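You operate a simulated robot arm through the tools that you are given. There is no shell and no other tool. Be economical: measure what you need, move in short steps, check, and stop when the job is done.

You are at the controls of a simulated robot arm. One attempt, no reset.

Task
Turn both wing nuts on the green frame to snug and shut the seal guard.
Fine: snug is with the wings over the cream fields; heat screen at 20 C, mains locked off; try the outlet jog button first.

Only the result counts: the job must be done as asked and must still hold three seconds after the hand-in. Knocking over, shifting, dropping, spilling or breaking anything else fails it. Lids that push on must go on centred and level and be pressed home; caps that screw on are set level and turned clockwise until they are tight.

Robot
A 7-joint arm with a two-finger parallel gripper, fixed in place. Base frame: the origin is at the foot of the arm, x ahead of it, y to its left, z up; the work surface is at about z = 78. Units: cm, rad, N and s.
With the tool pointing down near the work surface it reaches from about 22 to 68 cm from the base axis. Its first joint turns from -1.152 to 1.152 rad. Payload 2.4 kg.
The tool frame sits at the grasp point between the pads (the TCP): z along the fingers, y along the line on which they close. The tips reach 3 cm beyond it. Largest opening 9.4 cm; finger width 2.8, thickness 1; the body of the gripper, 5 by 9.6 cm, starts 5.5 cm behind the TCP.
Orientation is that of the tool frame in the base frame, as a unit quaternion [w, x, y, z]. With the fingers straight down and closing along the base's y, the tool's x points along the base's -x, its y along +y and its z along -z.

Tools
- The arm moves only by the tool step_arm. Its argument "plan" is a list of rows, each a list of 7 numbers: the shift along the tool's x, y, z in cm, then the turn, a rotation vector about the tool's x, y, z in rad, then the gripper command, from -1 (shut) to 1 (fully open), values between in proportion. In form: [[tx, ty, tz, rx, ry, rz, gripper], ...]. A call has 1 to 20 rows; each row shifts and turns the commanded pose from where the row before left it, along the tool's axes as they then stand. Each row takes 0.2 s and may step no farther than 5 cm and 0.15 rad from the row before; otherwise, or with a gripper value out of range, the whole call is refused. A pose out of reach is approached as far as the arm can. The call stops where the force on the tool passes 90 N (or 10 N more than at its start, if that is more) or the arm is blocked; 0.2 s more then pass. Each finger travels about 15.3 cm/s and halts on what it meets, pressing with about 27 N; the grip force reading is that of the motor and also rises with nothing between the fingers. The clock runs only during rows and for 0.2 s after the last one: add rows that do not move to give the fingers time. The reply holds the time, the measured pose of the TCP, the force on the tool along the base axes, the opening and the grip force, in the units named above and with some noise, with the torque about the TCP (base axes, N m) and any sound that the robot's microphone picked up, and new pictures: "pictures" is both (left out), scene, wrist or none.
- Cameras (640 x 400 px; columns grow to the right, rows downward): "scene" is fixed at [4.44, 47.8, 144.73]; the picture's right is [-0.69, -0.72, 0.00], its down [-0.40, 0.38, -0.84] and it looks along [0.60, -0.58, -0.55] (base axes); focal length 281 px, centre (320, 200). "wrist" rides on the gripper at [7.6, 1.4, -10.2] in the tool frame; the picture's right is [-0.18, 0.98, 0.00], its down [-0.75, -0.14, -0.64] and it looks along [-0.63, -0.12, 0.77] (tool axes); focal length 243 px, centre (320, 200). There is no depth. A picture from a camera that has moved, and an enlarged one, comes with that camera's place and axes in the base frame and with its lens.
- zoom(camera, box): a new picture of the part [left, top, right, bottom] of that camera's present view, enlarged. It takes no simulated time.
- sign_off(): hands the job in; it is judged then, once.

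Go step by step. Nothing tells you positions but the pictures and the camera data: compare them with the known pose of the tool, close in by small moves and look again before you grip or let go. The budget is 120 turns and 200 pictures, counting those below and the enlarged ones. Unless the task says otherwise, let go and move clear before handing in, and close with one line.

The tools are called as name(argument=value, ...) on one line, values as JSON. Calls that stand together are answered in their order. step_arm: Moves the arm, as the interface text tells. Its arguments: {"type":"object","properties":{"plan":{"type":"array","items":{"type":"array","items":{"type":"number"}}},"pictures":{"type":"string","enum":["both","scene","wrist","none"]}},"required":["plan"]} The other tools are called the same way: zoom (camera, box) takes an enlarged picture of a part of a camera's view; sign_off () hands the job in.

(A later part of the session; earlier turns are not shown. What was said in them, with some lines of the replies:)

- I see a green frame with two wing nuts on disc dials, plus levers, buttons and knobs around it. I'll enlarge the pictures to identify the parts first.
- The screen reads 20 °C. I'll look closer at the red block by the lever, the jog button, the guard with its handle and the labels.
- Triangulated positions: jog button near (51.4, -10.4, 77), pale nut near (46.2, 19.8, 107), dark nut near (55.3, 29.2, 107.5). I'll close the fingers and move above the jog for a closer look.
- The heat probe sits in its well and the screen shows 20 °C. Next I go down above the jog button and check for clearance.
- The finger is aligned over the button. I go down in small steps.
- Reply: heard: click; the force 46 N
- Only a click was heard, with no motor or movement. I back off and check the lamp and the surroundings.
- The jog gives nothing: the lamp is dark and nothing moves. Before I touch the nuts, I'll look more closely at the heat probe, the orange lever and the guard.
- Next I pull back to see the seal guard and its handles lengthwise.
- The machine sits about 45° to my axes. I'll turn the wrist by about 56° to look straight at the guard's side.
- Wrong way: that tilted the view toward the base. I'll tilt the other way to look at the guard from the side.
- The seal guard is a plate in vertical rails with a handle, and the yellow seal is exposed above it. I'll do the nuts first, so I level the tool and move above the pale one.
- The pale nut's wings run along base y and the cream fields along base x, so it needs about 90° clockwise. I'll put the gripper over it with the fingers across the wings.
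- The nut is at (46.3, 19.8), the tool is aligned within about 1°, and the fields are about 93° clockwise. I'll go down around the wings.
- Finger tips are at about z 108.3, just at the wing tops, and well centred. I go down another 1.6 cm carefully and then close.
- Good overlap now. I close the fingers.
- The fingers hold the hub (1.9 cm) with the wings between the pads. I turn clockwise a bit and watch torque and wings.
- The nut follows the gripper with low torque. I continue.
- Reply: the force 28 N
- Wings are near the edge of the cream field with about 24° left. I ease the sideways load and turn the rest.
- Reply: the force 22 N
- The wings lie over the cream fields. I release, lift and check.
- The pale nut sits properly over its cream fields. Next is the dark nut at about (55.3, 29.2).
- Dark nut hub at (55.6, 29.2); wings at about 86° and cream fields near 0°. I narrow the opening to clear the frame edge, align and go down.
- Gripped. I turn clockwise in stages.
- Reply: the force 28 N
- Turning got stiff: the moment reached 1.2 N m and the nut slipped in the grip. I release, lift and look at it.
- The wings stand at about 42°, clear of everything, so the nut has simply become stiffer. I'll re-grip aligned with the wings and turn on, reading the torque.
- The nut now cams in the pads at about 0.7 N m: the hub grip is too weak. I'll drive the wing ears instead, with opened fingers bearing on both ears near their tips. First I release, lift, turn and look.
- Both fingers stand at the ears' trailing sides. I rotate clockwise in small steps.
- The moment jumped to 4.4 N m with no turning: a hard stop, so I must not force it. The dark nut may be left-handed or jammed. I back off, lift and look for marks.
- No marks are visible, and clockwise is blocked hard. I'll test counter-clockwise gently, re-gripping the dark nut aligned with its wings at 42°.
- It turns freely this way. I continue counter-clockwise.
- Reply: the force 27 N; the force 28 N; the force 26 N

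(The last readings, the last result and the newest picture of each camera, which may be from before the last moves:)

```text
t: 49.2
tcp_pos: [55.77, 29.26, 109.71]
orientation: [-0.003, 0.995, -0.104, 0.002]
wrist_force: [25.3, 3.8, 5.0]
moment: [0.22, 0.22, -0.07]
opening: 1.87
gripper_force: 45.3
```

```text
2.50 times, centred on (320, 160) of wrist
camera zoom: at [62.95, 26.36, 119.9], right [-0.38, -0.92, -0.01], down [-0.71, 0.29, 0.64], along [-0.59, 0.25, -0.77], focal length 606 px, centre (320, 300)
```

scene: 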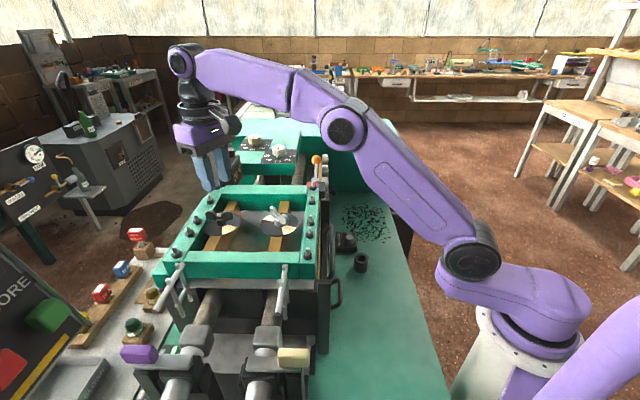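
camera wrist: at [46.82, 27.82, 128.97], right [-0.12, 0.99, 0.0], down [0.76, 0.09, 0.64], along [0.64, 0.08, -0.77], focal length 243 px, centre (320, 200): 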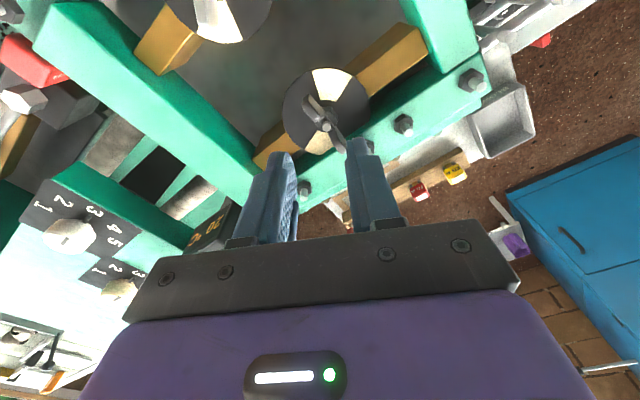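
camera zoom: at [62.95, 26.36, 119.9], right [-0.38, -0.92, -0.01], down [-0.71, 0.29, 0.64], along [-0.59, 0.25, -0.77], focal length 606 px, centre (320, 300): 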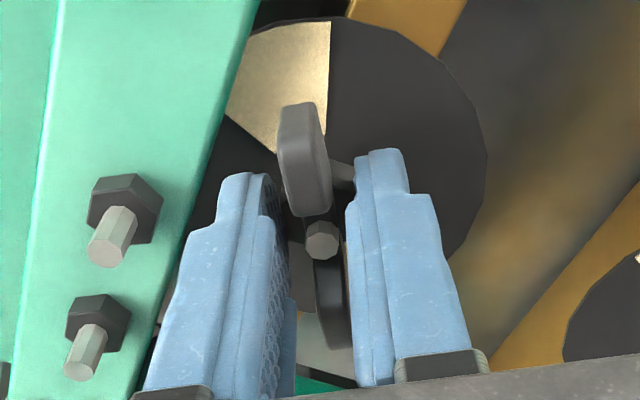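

step_arm(plan=[[0, 0, 0, 0, 0, -0.1, -1], [0, 0, 0, 0, 0, -0.09, -1]], pictures="none")

zoom(camera="wrist", box=[240, 80, 400, 240])

zoom(camera="scene", box=[180, 160, 270, 250])

```text
t: 49.8
tcp_pos: [55.81, 29.26, 109.72]
orientation: [-0.002, 1.0, -0.008, 0.002]
wrist_force: [25.5, 7.5, 5.6]
moment: [0.28, 0.28, -0.02]
opening: 1.88
gripper_force: 45.2
```

```text
2.50 times, centred on (320, 160) of wrist
camera zoom: at [63.38, 27.81, 119.91], right [-0.2, -0.98, -0.01], down [-0.75, 0.15, 0.64], along [-0.62, 0.13, -0.77], focal length 606 px, centre (320, 300)
```

zoom: 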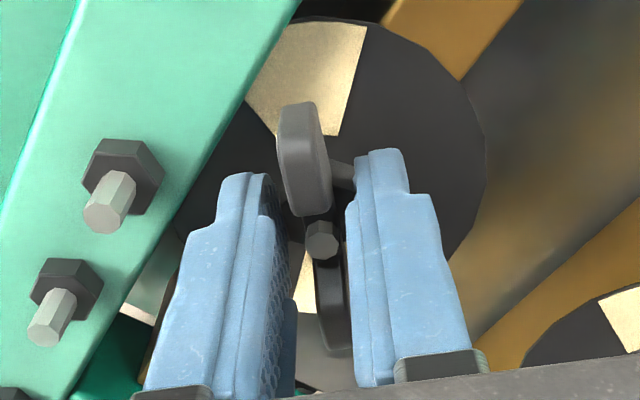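

```text
4.44 times, centred on (225, 205) of scene
camera zoom: at [4.51, 47.82, 144.72], right [-0.69, -0.72, 0.0], down [-0.4, 0.38, -0.84], along [0.6, -0.58, -0.55], focal length 1248 px, centre (742, 178)
```

zoom: 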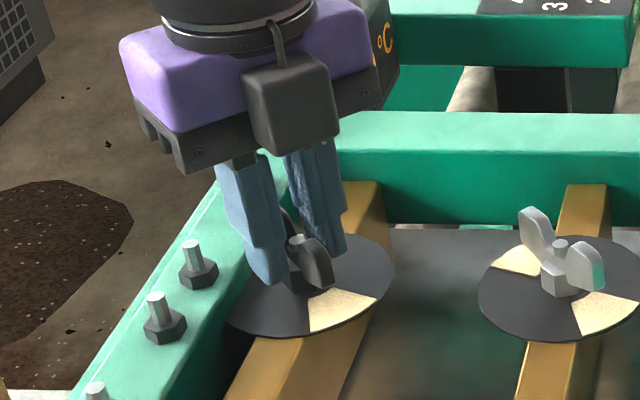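

The dark nut's wings now lie over the cream fields. I release, lift and verify.

step_arm(plan=[[0, 0, 0, 0, 0, 0, -0.32], [0, 0, 0, 0, 0, 0, -0.32], [0, 0, -3, 0, 0, 0, -0.32], [0, 0, -4, 0, 0, 0, -0.32], [0, 0, -4, 0, 0, 0, -0.32]], pictures="none")

zoom(camera="wrist", box=[260, 40, 420, 160])

zoom(camera="scene", box=[195, 195, 255, 240])

```text
t: 51.0
tcp_pos: [54.54, 28.76, 120.7]
orientation: [0.0, 1.0, -0.008, 0.0]
wrist_force: [-0.5, -0.9, 0.4]
moment: [0.02, -0.01, -0.01]
opening: 3.22
gripper_force: 0.0
out of reach, approached as far as the arm can: row 5
```

```text
3.33 times, centred on (340, 100) of wrist
camera zoom: at [62.24, 27.24, 130.84], right [-0.2, -0.98, 0.0], down [-0.75, 0.16, 0.64], along [-0.63, 0.13, -0.77], focal length 809 px, centre (253, 533)
```

zoom: 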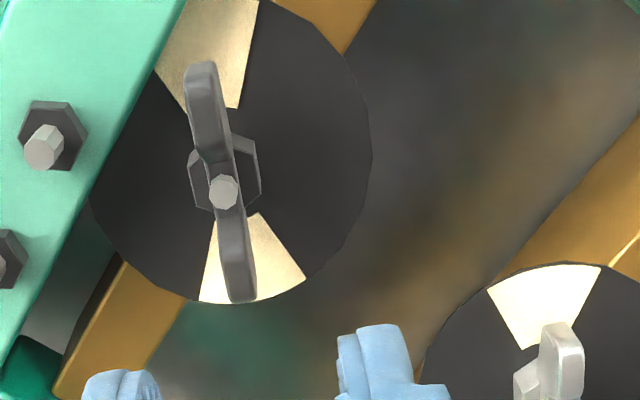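

```text
8.89 times, centred on (225, 218) of scene
camera zoom: at [4.44, 47.8, 144.73], right [-0.69, -0.72, 0.0], down [-0.4, 0.38, -0.84], along [0.6, -0.58, -0.55], focal length 2496 px, centre (1164, 44)
```

zoom: 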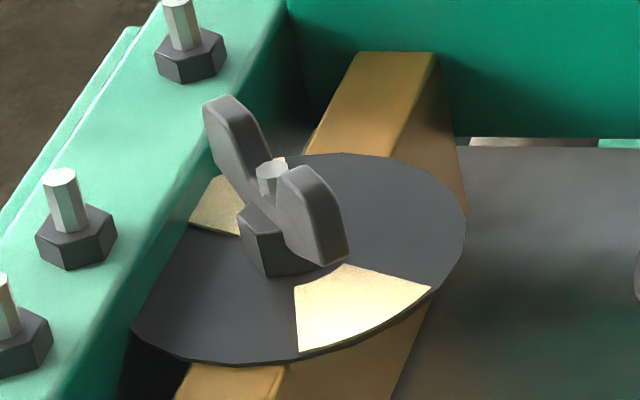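

Both nuts show wings centred on their cream fields. Next is the seal guard, so I rotate back and go to a side view with the gripper fully open for an unobstructed look.

step_arm(plan=[[3, 0, 0, 0, 0, 0.14, 0], [-3, 0, 0, 0, 0, 0.14, 0], [0, 0, 0, 0, 0, 0.14, 0], [0, 0, 0, 0, 0, 0.14, 0], [0, 0, 0, 0, 0, 0.14, 0], [0, 0, 0, 0, 0, 0.14, 0], [0, 0, 0, 0, 0, 0.14, 0], [0, 0, 0, 0, 0, 0.14, 0], [0, 0, 0, 0, 0, 0.14, 0], [0, 0, 0, 0, 0, 0.14, 0], [0, 0, 0, 0, 0, 0.14, 0], [0, 0, 0, 0, 0, 0.14, 0], [0, 0, 0, 0, 0, 0.14, 0], [0, 0, 0, 0, 0, 0.14, 0], [0, 0, 0, 0, 0, 0.14, 0], [0, 0, 0, 0, 0, 0.06, 0]], pictures="none")

```text
t: 54.4
tcp_pos: [52.56, 27.82, 119.4]
orientation: [0.0, -0.462, 0.887, 0.0]
wrist_force: [0.3, 0.1, 0.6]
moment: [0.01, -0.05, -0.02]
opening: 4.7
gripper_force: 0.1
out of reach, approached as far as the arm can: row 1
```

step_arm(plan=[[4.3, 0.35, -0.5, 0, 0, 0, 0.5], [4.3, 0.35, 0, 0, 0, 0, 1], [4.3, 0.35, 0, 0, 0, 0, 1], [4.3, 0.35, 0, 0, 0, 0, 1], [4.3, 0.35, 0, 0, 0, 0, 1], [4.3, 0.35, 0, 0, 0, 0, 1], [4.3, 0.35, 0, 0, 0, 0, 1], [4.3, 0.35, 0, 0, 0, 0, 1], [0, 0, 4, 0, -0.12, 0, 1], [0, 0, 4, 0, -0.12, 0, 1], [0, 0, 4, 0, -0.12, 0, 1], [0, 0, 3, 0, -0.12, 0, 1], [0, 0, 0, 0, 0, 0, 1]])

zoom(camera="wrist", box=[180, 60, 480, 240])

```text
t: 57.2
tcp_pos: [31.9, 2.95, 105.35]
orientation: [0.211, -0.449, 0.861, 0.11]
wrist_force: [-0.2, 0.2, 0.0]
moment: [-0.01, 0.01, 0.0]
opening: 9.42
gripper_force: 0.1
camera wrist: at [24.17, -5.46, 110.79], right [-0.71, 0.7, 0.08], down [0.33, 0.22, 0.92], along [0.62, 0.68, -0.39], focal length 243 px, centre (320, 200)
```

scene: 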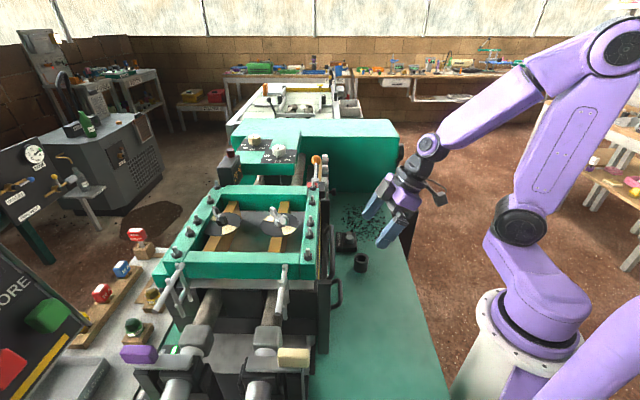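
wrist: 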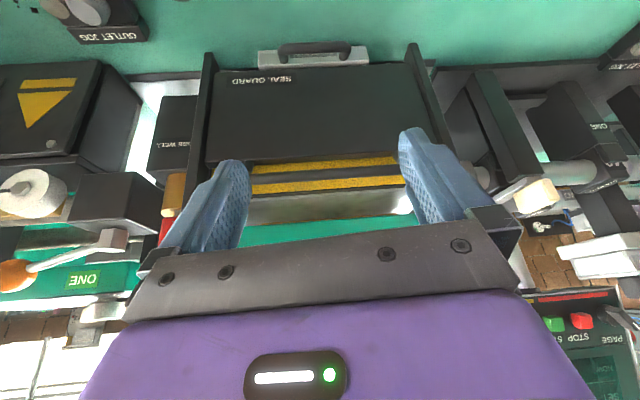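

```text
2.13 times, centred on (330, 150) of wrist
camera zoom: at [24.17, -5.46, 110.79], right [-0.71, 0.7, 0.08], down [0.33, 0.22, 0.92], along [0.62, 0.68, -0.39], focal length 518 px, centre (299, 307)
```

zoom: 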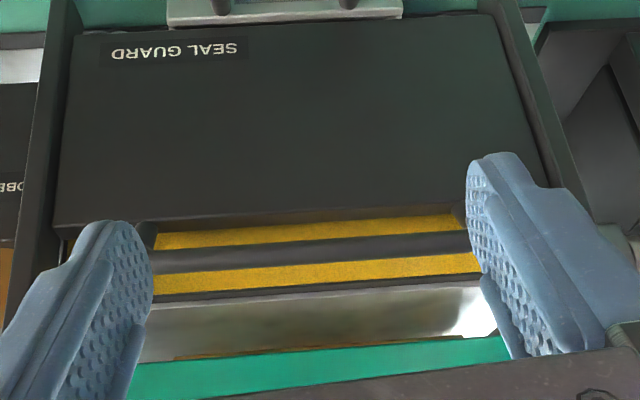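

I've located the guard's top handle: a bar along the guard at about (38.7, 11.1, 98.5), 3 cm above the panel top and in front of the yellow seal (z 95–99.5). Raising the panel covers the seal, so I turn the gripper to close across the bar.

step_arm(plan=[[0, 0, 0, 0, 0.12, 0, 0], [0, 0, 0, 0, 0.12, 0, 0], [0, 0, 0, 0, 0.12, 0, 0], [0, 0, 0, 0, 0.12, 0, 0], [-3.2, 0, -2, 0, 0, 0, 0], [-3.2, 0, -1, 0, 0, 0, -0.3], [0, 0, 0, 0, 0, 0.14, -0.3], [0, 0, 0, 0, 0, 0.14, -0.3], [0, 0, 0, 0, 0, 0.14, -0.3], [0, 0, 0, 0, 0, 0.14, -0.3], [0, 0, 0, 0, 0, 0.14, -0.3], [0, 0, 0, 0, 0, 0.14, -0.3], [0, 0, 0, 0, 0, 0.14, -0.3], [0, 0, 0, 0, 0, 0.14, -0.3], [0, 0, 0, 0, 0, 0.14, -0.3], [0, 0, 0, 0, 0, 0.14, -0.3], [0, 0, 0, 0, 0, 0.14, -0.3], [0, 0, 0, 0, 0, 0.14, -0.3], [0, 0, 0, 0, 0, 0.05, -0.3]])

```text
t: 61.2
tcp_pos: [35.58, 8.49, 108.39]
orientation: [0.0, 0.375, 0.927, -0.001]
wrist_force: [-0.1, -0.1, 0.5]
moment: [0.01, 0.0, -0.03]
opening: 3.3
gripper_force: 0.1
camera wrist: at [31.16, 14.82, 118.53], right [0.82, 0.58, 0.0], down [0.44, -0.63, 0.64], along [0.37, -0.52, -0.77], focal length 243 px, centre (320, 200)
```

scene: 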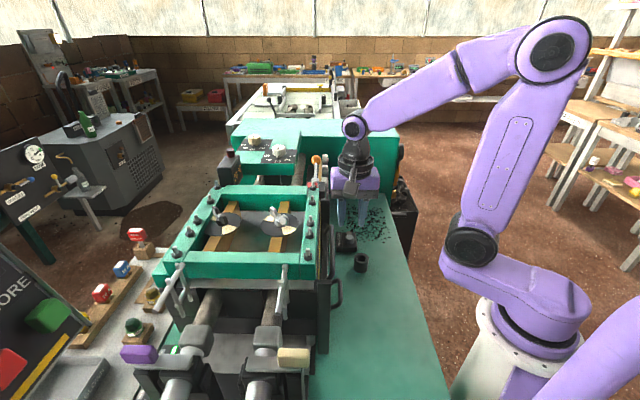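
wrist: 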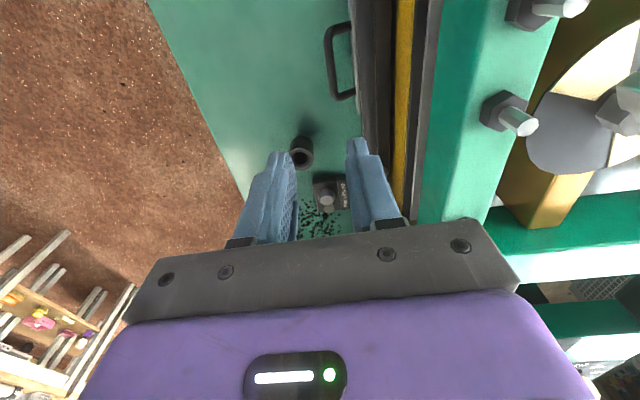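

zoom(camera="wrist", box=[290, 0, 470, 200])

```text
2.00 times, centred on (380, 100) of wrist
camera zoom: at [31.16, 14.82, 118.53], right [0.82, 0.58, 0.0], down [0.44, -0.63, 0.64], along [0.37, -0.52, -0.77], focal length 485 px, centre (200, 400)
```

zoom: 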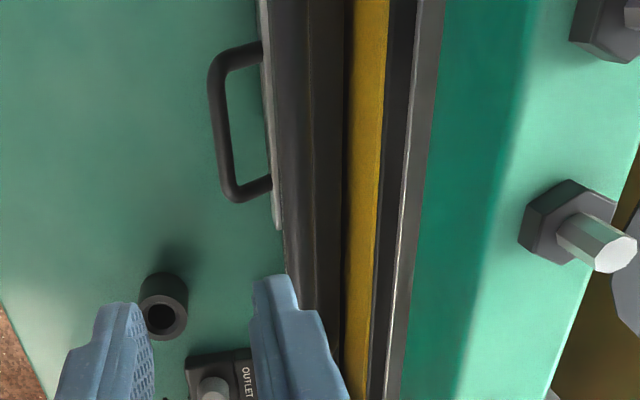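

step_arm(plan=[[0, 0, 0, -0.13, 0, 0, -0.3], [0, 0, 0, -0.13, 0, 0, -0.3], [0, 0, 0, -0.13, 0, 0, -0.3], [0, 0, 0, -0.13, 0, 0, -0.3], [0, 0, 0, -0.13, 0, 0, -0.3], [0, -1.35, 1.8, 0, 0, 0, -0.3], [0, -1.35, 1.8, 0, 0, 0, -0.3]])

zoom(camera="wrist", box=[220, 40, 480, 240])

zoom(camera="scene", box=[300, 180, 400, 310])

```text
t: 62.8
tcp_pos: [35.53, 8.44, 103.83]
orientation: [0.12, 0.355, 0.879, 0.295]
wrist_force: [0.5, -0.2, 0.3]
moment: [0.01, 0.04, 0.01]
opening: 3.27
gripper_force: 0.1
camera wrist: at [26.56, 10.14, 112.72], right [0.68, 0.44, 0.59], down [0.2, -0.88, 0.43], along [0.71, -0.17, -0.68], focal length 243 px, centre (320, 200)
```

scene: 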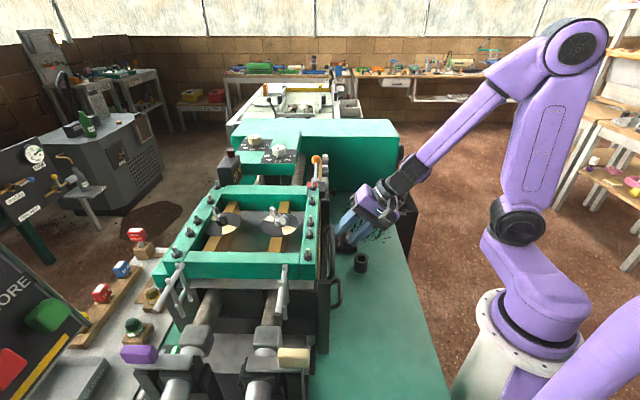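
wrist: 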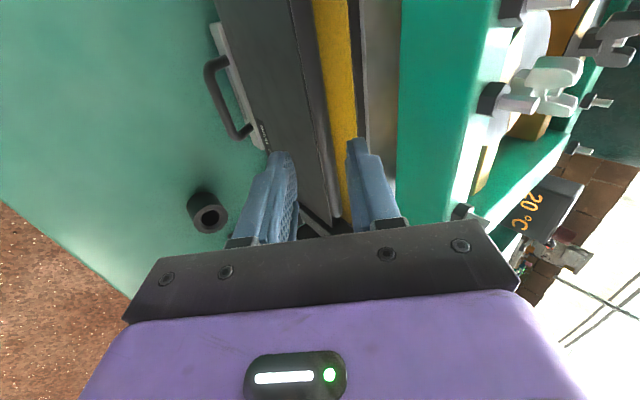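

```text
2.00 times, centred on (350, 140) of wrist
camera zoom: at [26.56, 10.14, 112.72], right [0.68, 0.44, 0.59], down [0.2, -0.88, 0.43], along [0.71, -0.17, -0.68], focal length 485 px, centre (260, 320)
```

zoom: 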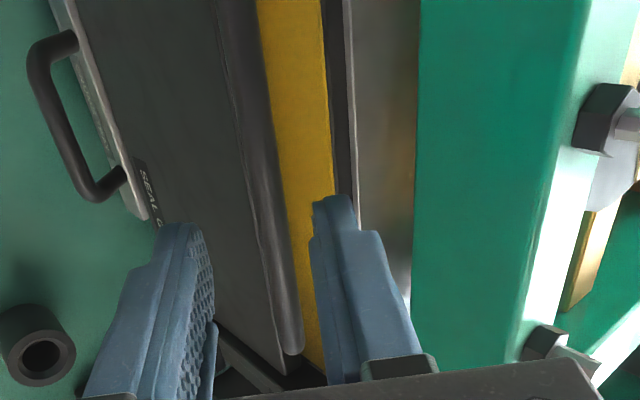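

```text
3.08 times, centred on (350, 245) of scene
camera zoom: at [4.43, 47.8, 144.73], right [-0.69, -0.72, 0.0], down [-0.4, 0.38, -0.84], along [0.6, -0.58, -0.55], focal length 864 px, centre (228, 62)
```

zoom: 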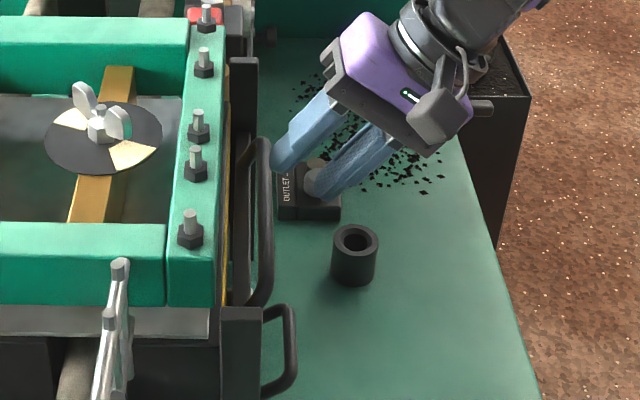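

The bar runs right between the fingers along the approach axis. I advance along it.

step_arm(plan=[[0, 0, 1.5, 0, 0, 0, -0.3], [0, 0, 1.5, 0, 0, 0, -0.3], [0, 0, 1, 0, 0, 0, -0.3]], pictures="none")

zoom(camera="wrist", box=[220, 40, 480, 240])

zoom(camera="scene", box=[290, 180, 370, 280])

```text
t: 63.6
tcp_pos: [37.23, 10.17, 100.63]
orientation: [0.12, 0.355, 0.878, 0.297]
wrist_force: [0.0, -0.3, -0.3]
moment: [0.0, 0.0, 0.01]
opening: 3.26
gripper_force: 0.1
```

```text
2.00 times, centred on (350, 140) of wrist
camera zoom: at [28.33, 11.93, 109.57], right [0.68, 0.44, 0.59], down [0.19, -0.88, 0.43], along [0.71, -0.17, -0.68], focal length 485 px, centre (260, 320)
```

zoom: 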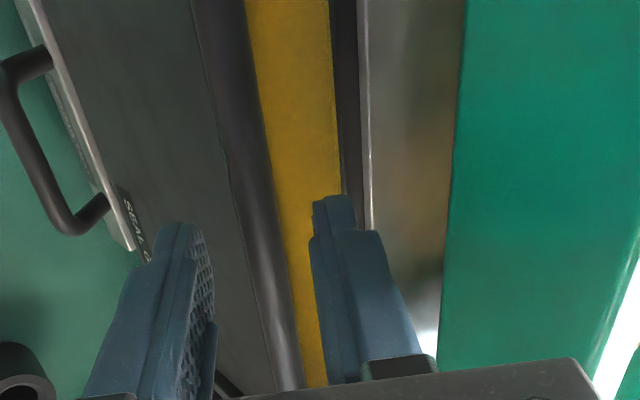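

```text
4.00 times, centred on (330, 230) of scene
camera zoom: at [4.44, 47.8, 144.73], right [-0.69, -0.72, 0.0], down [-0.4, 0.38, -0.84], along [0.6, -0.58, -0.55], focal length 1123 px, centre (280, 80)
```

zoom: 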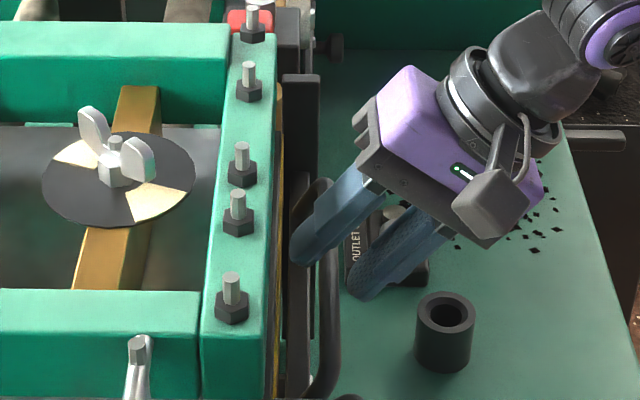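

step_arm(plan=[[0, 0, 0.6, 0, 0, 0, -0.3], [0, 0, 0.6, 0, 0, 0, -0.3], [0, 0, 0, 0, 0, 0, -1], [0, 0, 0, 0, 0, 0, -1], [0, 0, 0, 0, 0, 0, -1]], pictures="none")

zoom(camera="wrist", box=[220, 40, 480, 240])

zoom(camera="scene", box=[290, 180, 370, 280])

```text
t: 64.8
tcp_pos: [37.9, 10.79, 99.75]
orientation: [0.119, 0.356, 0.878, 0.297]
wrist_force: [0.6, 5.1, 3.2]
moment: [0.44, 0.35, -0.95]
opening: 1.16
gripper_force: 45.4
```

```text
2.00 times, centred on (350, 140) of wrist
camera zoom: at [28.9, 12.5, 108.68], right [0.68, 0.43, 0.6], down [0.19, -0.88, 0.42], along [0.71, -0.17, -0.68], focal length 485 px, centre (260, 320)
```

zoom: 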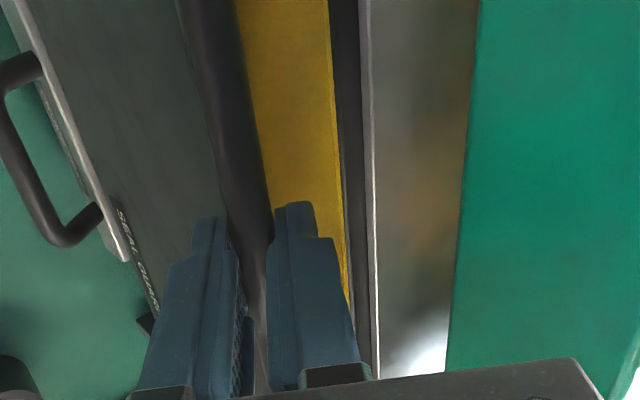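

```text
4.00 times, centred on (330, 230) of scene
camera zoom: at [4.44, 47.81, 144.72], right [-0.69, -0.72, 0.0], down [-0.4, 0.38, -0.84], along [0.6, -0.58, -0.55], focal length 1123 px, centre (280, 80)
```

zoom: 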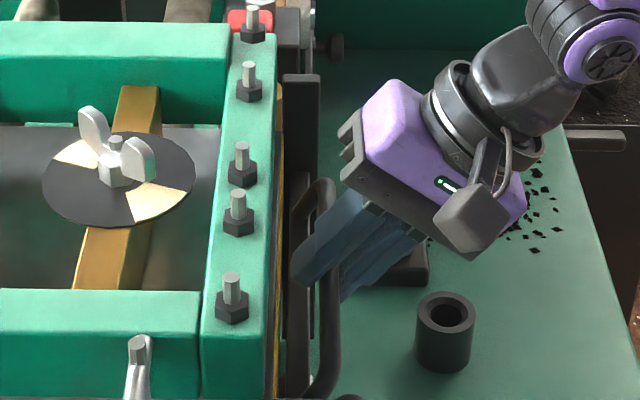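

The bar is gripped (1.16 cm). I lift 1 cm and check the force.

step_arm(plan=[[0, 0.15, -0.2, 0, 0, 0, -1], [0, 0.15, -0.2, 0, 0, 0, -1], [0, 0.15, -0.2, 0, 0, 0, -1], [0, 0.15, -0.2, 0, 0, 0, -1]], pictures="none")

zoom(camera="wrist", box=[220, 40, 480, 240])

```text
t: 65.8
tcp_pos: [37.97, 10.76, 100.73]
orientation: [0.12, 0.355, 0.879, 0.296]
wrist_force: [9.4, 12.5, -4.7]
moment: [0.55, 0.4, -0.91]
opening: 1.17
gripper_force: 44.8
```

```text
2.00 times, centred on (350, 140) of wrist
camera zoom: at [28.89, 12.48, 109.65], right [0.68, 0.43, 0.6], down [0.19, -0.88, 0.42], along [0.71, -0.17, -0.68], focal length 485 px, centre (260, 320)
```

zoom: 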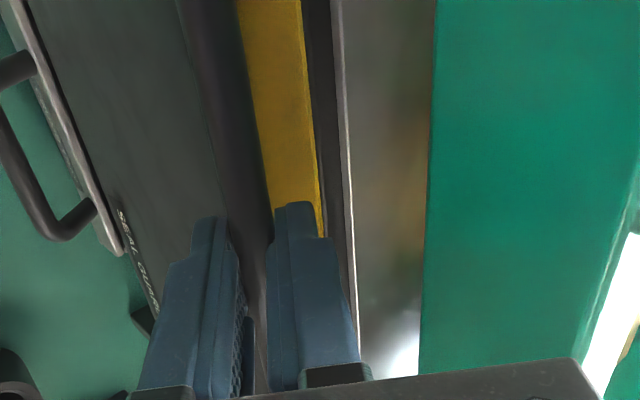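

The guard slides up and the yellow is narrowing. I continue lifting.

step_arm(plan=[[0, 0.3, -0.2, 0, 0, 0, -1], [0, 0.23, -0.28, 0, 0, 0, -1], [0, 0.18, -0.24, 0, 0, 0, -1], [0, 0.18, -0.24, 0, 0, 0, -1], [0, 0.18, -0.24, 0, 0, 0, -1], [0, 0.18, -0.24, 0, 0, 0, -1]], pictures="none")

zoom(camera="wrist", box=[220, 40, 480, 240])

```text
t: 67.2
tcp_pos: [37.78, 10.76, 102.54]
orientation: [0.119, 0.355, 0.879, 0.296]
wrist_force: [0.6, 6.0, -5.0]
moment: [0.39, 0.42, -0.95]
opening: 1.16
gripper_force: 45.2
```

```text
2.00 times, centred on (350, 140) of wrist
camera zoom: at [28.91, 12.51, 111.55], right [0.68, 0.44, 0.59], down [0.19, -0.88, 0.43], along [0.71, -0.17, -0.68], focal length 485 px, centre (260, 320)
```

zoom: 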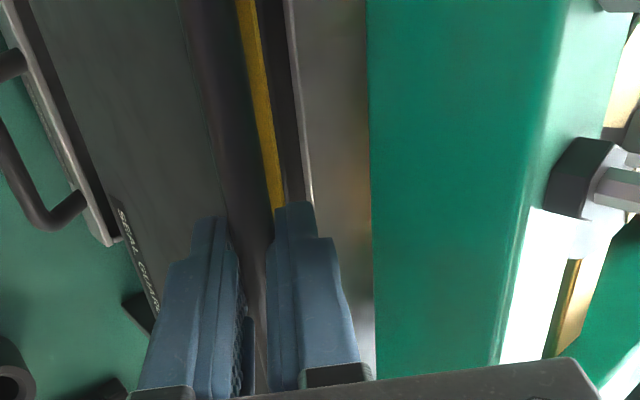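

step_arm(plan=[[0, 0.15, -0.2, 0, 0, 0, -1], [0, 0.15, -0.2, 0, 0, 0, -1], [0, 0.15, -0.2, 0, 0, 0, -1], [0, 0.15, -0.2, 0, 0, 0, -1]])

zoom(camera="wrist", box=[220, 40, 480, 240])

zoom(camera="wrist", box=[200, 20, 320, 200])

zoom(camera="scene", box=[290, 180, 370, 320])

```text
t: 68.2
tcp_pos: [37.85, 10.74, 103.5]
orientation: [0.119, 0.355, 0.879, 0.296]
wrist_force: [-0.7, 3.7, -3.8]
moment: [0.63, 0.66, -0.75]
opening: 1.12
gripper_force: 44.9
camera wrist: at [28.91, 12.5, 112.56], right [0.68, 0.43, 0.59], down [0.19, -0.88, 0.43], along [0.71, -0.17, -0.68], focal length 243 px, centre (320, 200)
```

scene: 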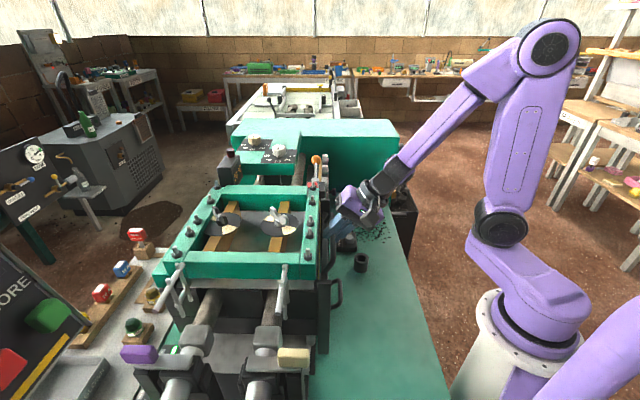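
wrist: 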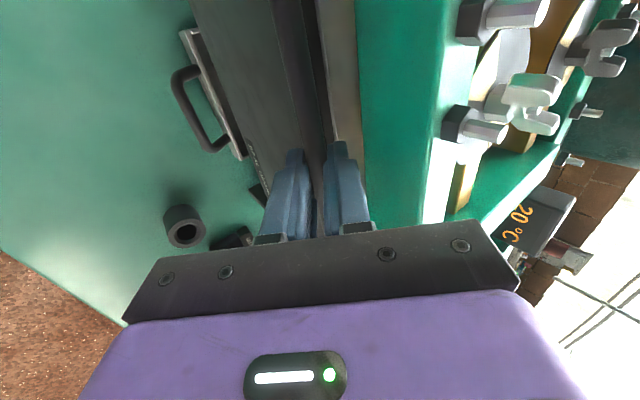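

```text
2.00 times, centred on (350, 140) of wrist
camera zoom: at [28.91, 12.5, 112.56], right [0.68, 0.43, 0.59], down [0.19, -0.88, 0.43], along [0.71, -0.17, -0.68], focal length 485 px, centre (260, 320)
```

zoom: 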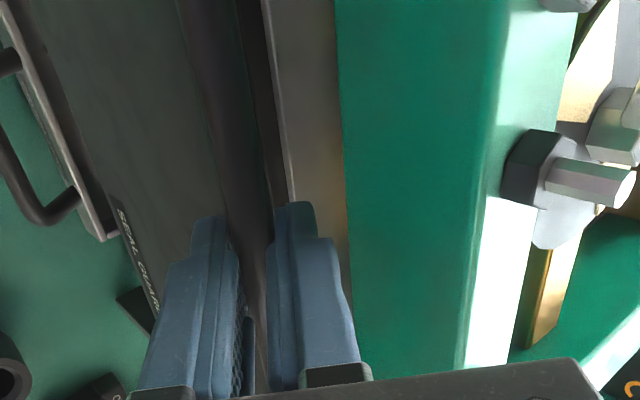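

```text
2.22 times, centred on (260, 110) of wrist
camera zoom: at [28.91, 12.5, 112.56], right [0.68, 0.43, 0.59], down [0.19, -0.88, 0.43], along [0.71, -0.17, -0.68], focal length 539 px, centre (453, 400)
```

zoom: 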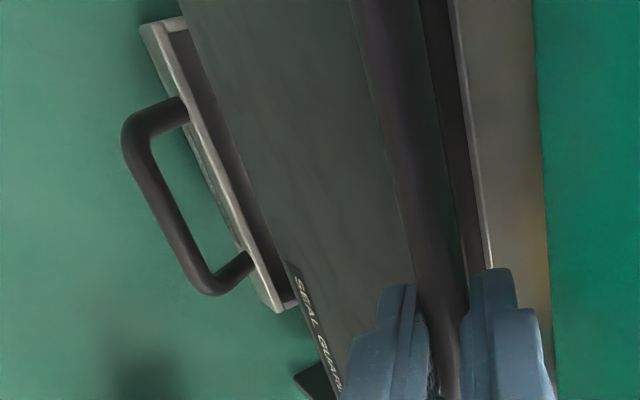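

```text
2.86 times, centred on (330, 250) of scene
camera zoom: at [4.44, 47.81, 144.72], right [-0.69, -0.72, 0.0], down [-0.4, 0.38, -0.84], along [0.6, -0.58, -0.55], focal length 802 px, centre (291, 57)
```

zoom: 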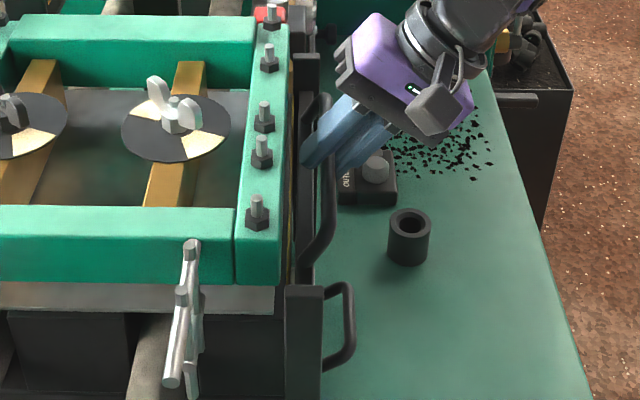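

The yellow is covered. The light plate with the lower handle stayed behind under the guard, so it may be a support slide. I'll read its label.

zoom(camera="wrist", box=[170, 20, 250, 170])

zoom(camera="scene", box=[310, 240, 350, 330])

zoom(camera="wrist", box=[200, 60, 250, 110])

```text
2.67 times, centred on (210, 95) of wrist
camera zoom: at [28.91, 12.5, 112.56], right [0.68, 0.43, 0.59], down [0.19, -0.88, 0.43], along [0.71, -0.17, -0.68], focal length 647 px, centre (613, 480)
```

zoom: 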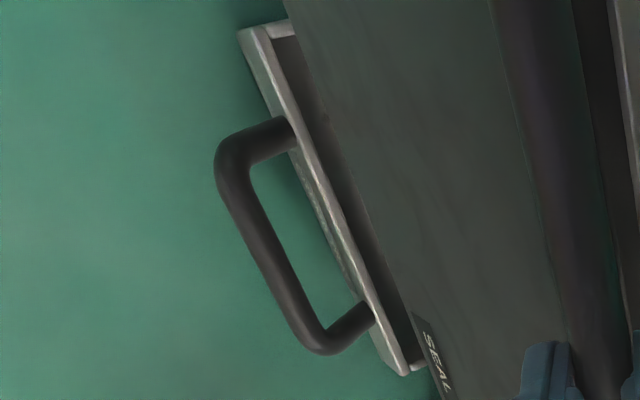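

```text
4.44 times, centred on (330, 285) of scene
camera zoom: at [4.44, 47.81, 144.72], right [-0.69, -0.72, 0.0], down [-0.4, 0.38, -0.84], along [0.6, -0.58, -0.55], focal length 1248 px, centre (276, -178)
```

zoom: 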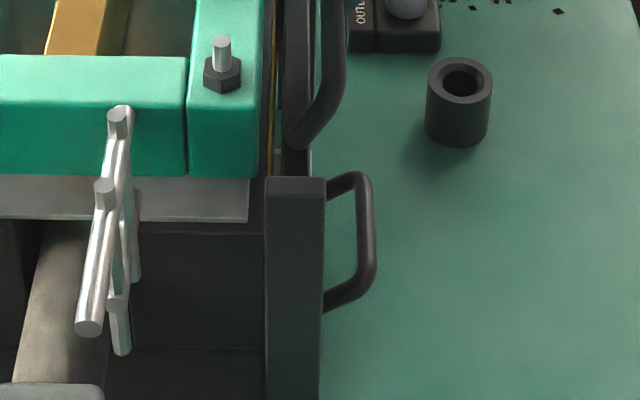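

```text
8.00 times, centred on (225, 85) of wrist
camera zoom: at [28.91, 12.5, 112.56], right [0.68, 0.43, 0.59], down [0.19, -0.88, 0.43], along [0.71, -0.17, -0.68], focal length 1941 px, centre (1080, 1120)
```

zoom: 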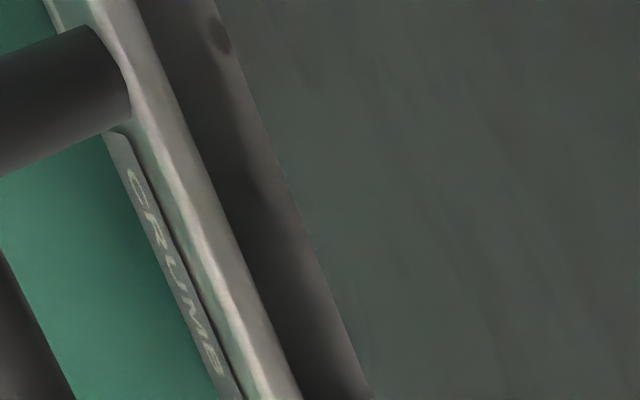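

It's just the crumb tray drawer. I keep lifting until the guard reaches its stop.

step_arm(plan=[[0, 0.12, -0.16, 0, 0, 0, -1], [0, 0.12, -0.16, 0, 0, 0, -1], [0, 0.12, -0.16, 0, 0, 0, -1], [0, 0.12, -0.16, 0, 0, 0, -1]], pictures="none")

zoom(camera="wrist", box=[220, 40, 480, 240])

```text
t: 69.2
tcp_pos: [37.72, 10.73, 104.35]
orientation: [0.119, 0.354, 0.879, 0.296]
wrist_force: [-1.5, 1.8, -5.3]
moment: [0.46, 0.58, -0.91]
opening: 1.15
gripper_force: 45.0
```

```text
2.00 times, centred on (350, 140) of wrist
camera zoom: at [28.91, 12.5, 113.36], right [0.68, 0.44, 0.59], down [0.19, -0.88, 0.43], along [0.71, -0.17, -0.68], focal length 485 px, centre (260, 320)
```

zoom: 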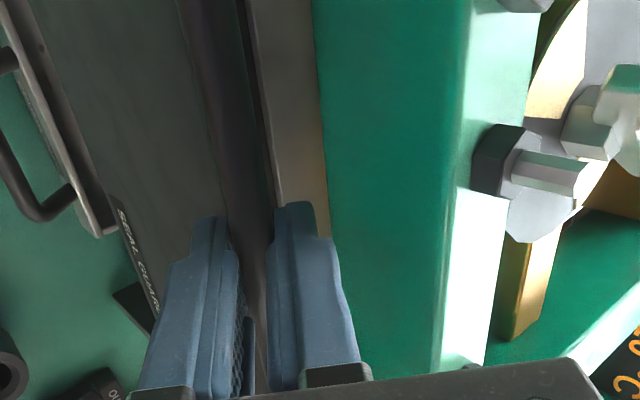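

step_arm(plan=[[0, 0.12, -0.16, 0, 0, 0, -1], [0, 0.12, -0.16, 0, 0, 0, -1], [0, 0.12, -0.16, 0, 0, 0, -1], [0, 0.12, -0.16, 0, 0, 0, -1], [0, 0.12, -0.16, 0, 0, 0, -1]], pictures="none")

zoom(camera="scene", box=[290, 180, 370, 320])

```text
t: 70.4
tcp_pos: [37.88, 10.73, 105.48]
orientation: [0.118, 0.355, 0.879, 0.296]
wrist_force: [-3.0, 2.4, -4.6]
moment: [0.28, 0.41, -0.99]
opening: 1.15
gripper_force: 45.1
```

```text
2.86 times, centred on (330, 250) of scene
camera zoom: at [4.43, 47.81, 144.72], right [-0.69, -0.72, 0.0], down [-0.4, 0.38, -0.84], along [0.6, -0.58, -0.55], focal length 802 px, centre (291, 57)
```

zoom: 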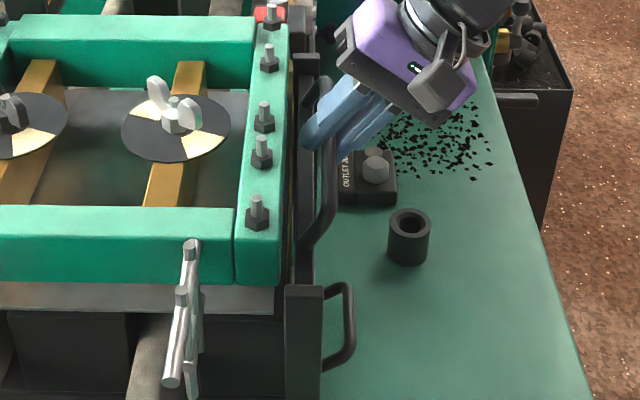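

step_arm(plan=[[0, 0.15, -0.2, 0, 0, 0, -1], [0, 0.15, -0.2, 0, 0, 0, -1], [0, 0.15, -0.2, 0, 0, 0, -1], [0, 0.15, -0.2, 0, 0, 0, -1], [0, 0.15, -0.2, 0, 0, 0, -1]], pictures="wrist")

```text
t: 71.6
tcp_pos: [37.89, 10.84, 106.6]
orientation: [0.12, 0.357, 0.878, 0.295]
wrist_force: [7.1, 6.9, -15.9]
moment: [0.5, 0.5, -0.69]
opening: 1.15
gripper_force: 45.1
camera wrist: at [28.92, 12.52, 115.54], right [0.68, 0.44, 0.59], down [0.19, -0.88, 0.43], along [0.71, -0.17, -0.68], focal length 243 px, centre (320, 200)
```

wrist: 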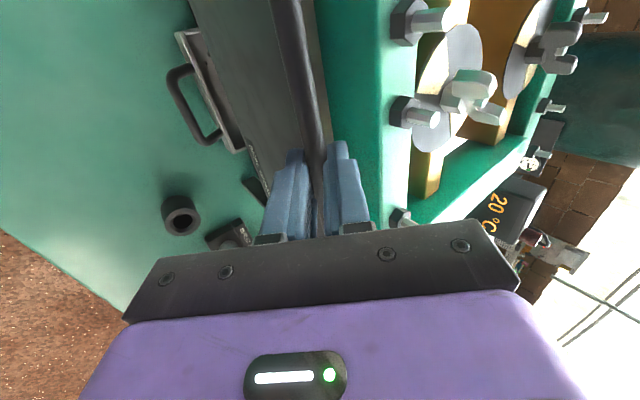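

step_arm(plan=[[0, 0.12, -0.16, 0, 0, 0, -1], [0, 0.12, -0.16, 0, 0, 0, -1], [0, 0, 0, 0, 0, 0, -1]], pictures="none")

zoom(camera="wrist", box=[200, 40, 460, 240])

zoom(camera="scene", box=[290, 180, 370, 320])

```text
t: 72.4
tcp_pos: [37.67, 10.63, 106.8]
orientation: [0.117, 0.356, 0.879, 0.294]
wrist_force: [10.8, 5.4, -46.1]
moment: [0.23, 0.59, -0.82]
opening: 1.14
gripper_force: 44.5
```

```text
2.00 times, centred on (330, 140) of wrist
camera zoom: at [28.87, 12.45, 115.81], right [0.68, 0.44, 0.59], down [0.2, -0.88, 0.43], along [0.71, -0.17, -0.69], focal length 485 px, centre (300, 320)
```

zoom: 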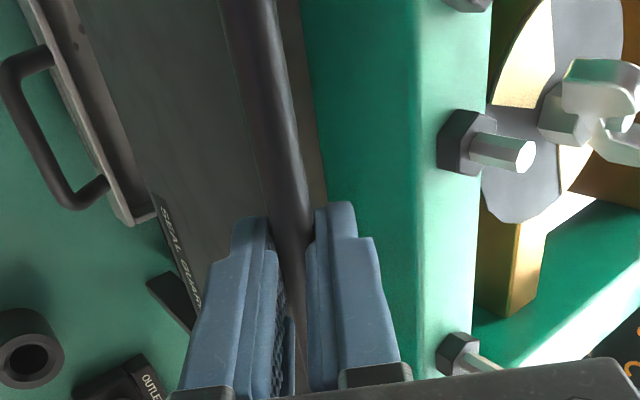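

```text
2.86 times, centred on (330, 250) of scene
camera zoom: at [4.53, 47.83, 144.71], right [-0.69, -0.72, 0.0], down [-0.4, 0.38, -0.84], along [0.6, -0.58, -0.55], focal length 802 px, centre (291, 57)
```

zoom: 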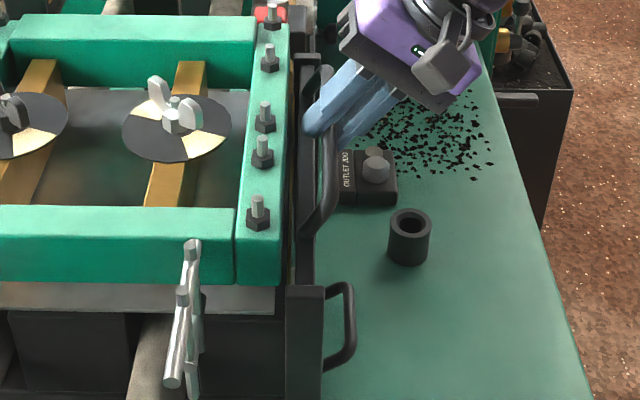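

The guard reached its upper stop (46 N). I ease down slightly and check whether it holds itself before letting go.

step_arm(plan=[[0, -0.12, 0.16, 0, 0, 0, -1], [0, -0.12, 0.16, 0, 0, 0, -1], [0, 0, 0, 0, 0, 0, -1]], pictures="none")

step_arm(plan=[[0, -0.12, 0.16, 0, 0, 0, -1], [0, 0, 0, 0, 0, 0, -1]], pictures="none")

```text
t: 73.2
tcp_pos: [37.79, 10.61, 106.77]
orientation: [0.119, 0.354, 0.879, 0.297]
wrist_force: [-17.8, -14.5, 3.7]
moment: [0.74, 1.01, -0.35]
opening: 1.14
gripper_force: 44.8
```

```text
t: 73.8
tcp_pos: [37.68, 10.76, 106.51]
orientation: [0.119, 0.356, 0.879, 0.295]
wrist_force: [-16.7, -14.8, -1.2]
moment: [0.41, 0.81, -0.74]
opening: 1.13
gripper_force: 45.2
```

step_arm(plan=[[0, -0.04, -0.28, 0, 0, 0, -1], [0, 0, 0, 0, 0, 0, -1], [0, 0, 0, 0, 0, 0, -0.65], [0, 0, 0, 0, 0, 0, -0.6], [0, 0, 0, 0, 0, 0, -0.6]], pictures="wrist")

zoom(camera="wrist", box=[200, 40, 460, 240])

```text
t: 75.0
tcp_pos: [37.72, 10.57, 106.65]
orientation: [0.12, 0.355, 0.878, 0.297]
wrist_force: [-0.9, -0.2, -0.1]
moment: [0.02, -0.01, -0.02]
opening: 1.88
gripper_force: 0.1
camera wrist: at [28.74, 12.35, 115.64], right [0.68, 0.44, 0.6], down [0.19, -0.88, 0.43], along [0.71, -0.17, -0.68], focal length 243 px, centre (320, 200)
```

wrist: 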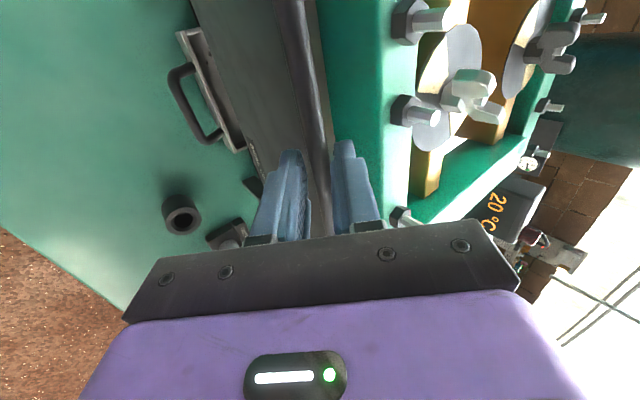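

```text
2.00 times, centred on (330, 140) of wrist
camera zoom: at [28.74, 12.35, 115.64], right [0.68, 0.44, 0.6], down [0.19, -0.88, 0.43], along [0.71, -0.17, -0.68], focal length 485 px, centre (300, 320)
```

zoom: 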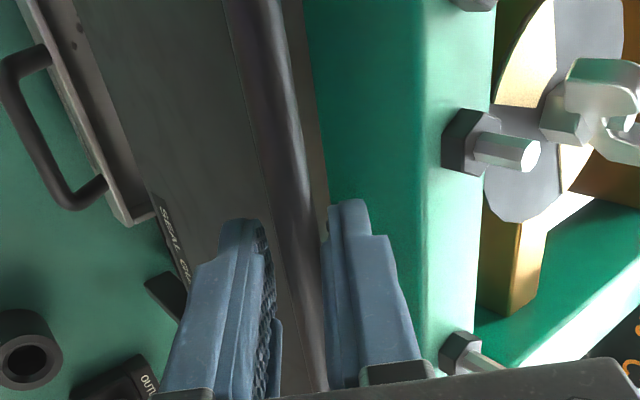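

With the fingers loose there is no load on them, so the guard stays up by itself. I nudge it fully home against the stop with the lower finger and then back out.

step_arm(plan=[[0, 0.15, -0.2, 0, 0, 0, -0.6], [0, 0.15, -0.2, 0, 0, 0, -0.6], [0, 0.12, -0.16, 0, 0, 0, -0.6], [0, 0, 0, 0, 0, 0, -0.6]], pictures="none")

```text
t: 76.0
tcp_pos: [37.65, 10.75, 107.31]
orientation: [0.119, 0.355, 0.879, 0.296]
wrist_force: [0.5, -1.1, -0.2]
moment: [0.03, -0.01, 0.0]
opening: 1.89
gripper_force: 0.0
```

step_arm(plan=[[0, -0.15, 0.2, 0, 0, 0, -0.6], [0, -0.15, 0.2, 0, 0, 0, -0.6], [0, 0, 0, 0, 0, 0, -1], [0, 0, 0, 0, 0, 0, -1], [0, 0.12, -0.16, 0, 0, 0, -1], [0, 0.12, -0.16, 0, 0, 0, -1], [0, 0, 0, 0, 0, 0, -1]], pictures="none")

```text
t: 77.6
tcp_pos: [37.72, 10.54, 106.98]
orientation: [0.118, 0.356, 0.879, 0.293]
wrist_force: [12.5, 4.6, -45.9]
moment: [0.11, 0.54, -0.9]
opening: 1.17
gripper_force: 44.6
```

It's at the stop. I release and back out along the approach axis.

step_arm(plan=[[0, -0.12, 0.16, 0, 0, 0, -1], [0, 0, 0, 0, 0, 0, -0.6], [0, 0, 0, 0, 0, 0, -0.45], [0, 0, -1, 0, 0, 0, -0.35], [0, 0, -2, 0, 0, 0, -0.3], [0, 0, -4, 0, 0, 0, -0.3], [0, 0, -4, 0, 0, 0, -0.3]])

zoom(camera="wrist", box=[220, 0, 480, 240])

zoom(camera="scene", box=[190, 170, 370, 310])

```text
t: 79.2
tcp_pos: [33.17, 5.81, 115.83]
orientation: [0.119, 0.355, 0.879, 0.295]
wrist_force: [-0.7, 0.0, 0.5]
moment: [-0.01, 0.03, 0.04]
opening: 3.28
gripper_force: 0.1
camera wrist: at [24.23, 7.57, 124.78], right [0.68, 0.43, 0.59], down [0.19, -0.88, 0.43], along [0.71, -0.17, -0.68], focal length 243 px, centre (320, 200)
```

scene: 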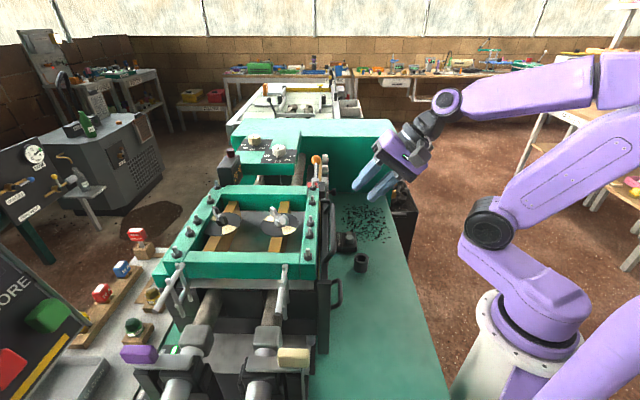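
wrist: 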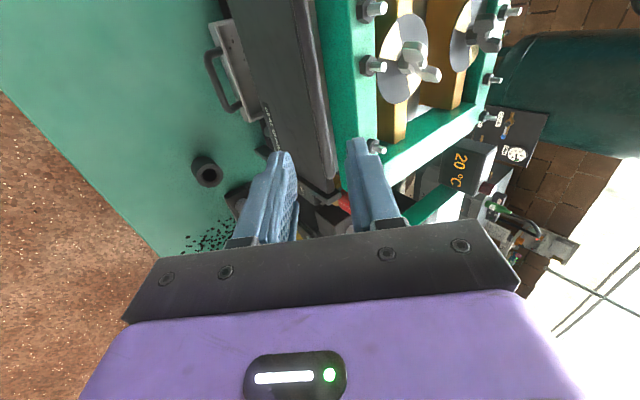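

```text
1.67 times, centred on (350, 120) of wrist
camera zoom: at [24.23, 7.57, 124.78], right [0.68, 0.43, 0.59], down [0.19, -0.88, 0.43], along [0.71, -0.17, -0.68], focal length 404 px, centre (270, 333)
```

zoom: 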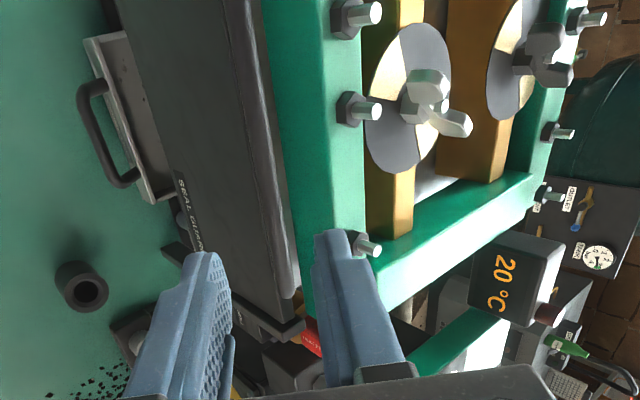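

```text
2.86 times, centred on (280, 240) of scene
camera zoom: at [4.44, 47.8, 144.73], right [-0.69, -0.72, 0.0], down [-0.4, 0.38, -0.84], along [0.6, -0.58, -0.55], focal length 802 px, centre (434, 86)
```

zoom: 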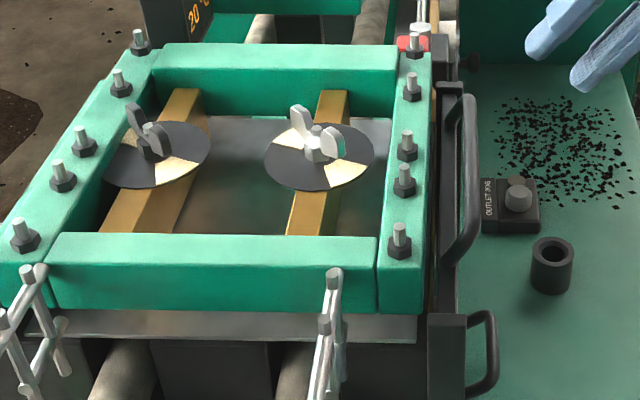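

The guard stays up and covers the seal, and both nuts are on cream. I wait three seconds to check that nothing creeps.

step_arm(plan=[[0, 0, -1, 0, 0, 0, 0], [0, 0, 0, 0, 0, 0, 0], [0, 0, 0, 0, 0, 0, 0], [0, 0, 0, 0, 0, 0, 0], [0, 0, 0, 0, 0, 0, 0], [0, 0, 0, 0, 0, 0, 0], [0, 0, 0, 0, 0, 0, 0], [0, 0, 0, 0, 0, 0, 0], [0, 0, 0, 0, 0, 0, 0], [0, 0, 0, 0, 0, 0, 0], [0, 0, 0, 0, 0, 0, 0], [0, 0, 0, 0, 0, 0, 0], [0, 0, 0, 0, 0, 0, 0], [0, 0, 0, 0, 0, 0, 0], [0, 0, 0, 0, 0, 0, 0], [0, 0, 0, 0, 0, 0, 0], [0, 0, 0, 0, 0, 0, 0]], pictures="none")

zoom(camera="scene", box=[190, 170, 370, 310])

```text
t: 82.8
tcp_pos: [32.61, 5.37, 116.6]
orientation: [0.119, 0.356, 0.878, 0.297]
wrist_force: [-0.7, -0.3, -0.6]
moment: [-0.03, -0.01, 0.02]
opening: 4.7
gripper_force: 0.1
```

```text
2.86 times, centred on (280, 240) of scene
camera zoom: at [4.44, 47.8, 144.73], right [-0.69, -0.72, 0.0], down [-0.4, 0.38, -0.84], along [0.6, -0.58, -0.55], focal length 802 px, centre (434, 86)
```

zoom: 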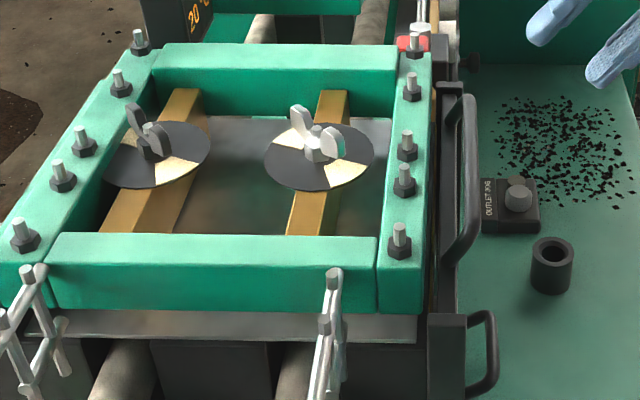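

Nothing has moved after three seconds: both nuts are on cream, the guard is up, and the arm is clear. I hand in.

sign_off()

```text
The job is handed in.
```

I pressed the outlet jog first (a click, no motion), set both wing nuts over their cream fields, and raised the seal guard to its stop over the yellow seal. The dark nut hit a hard stop when turned clockwise (4.4 N m), so I turned it counter-clockwise, assuming a left-hand thread; neither nut felt tight at the end. The screen read 20 °C, but I saw the main padlock only in its wooden block, so the dead jog is my only evidence that the mains is locked off.
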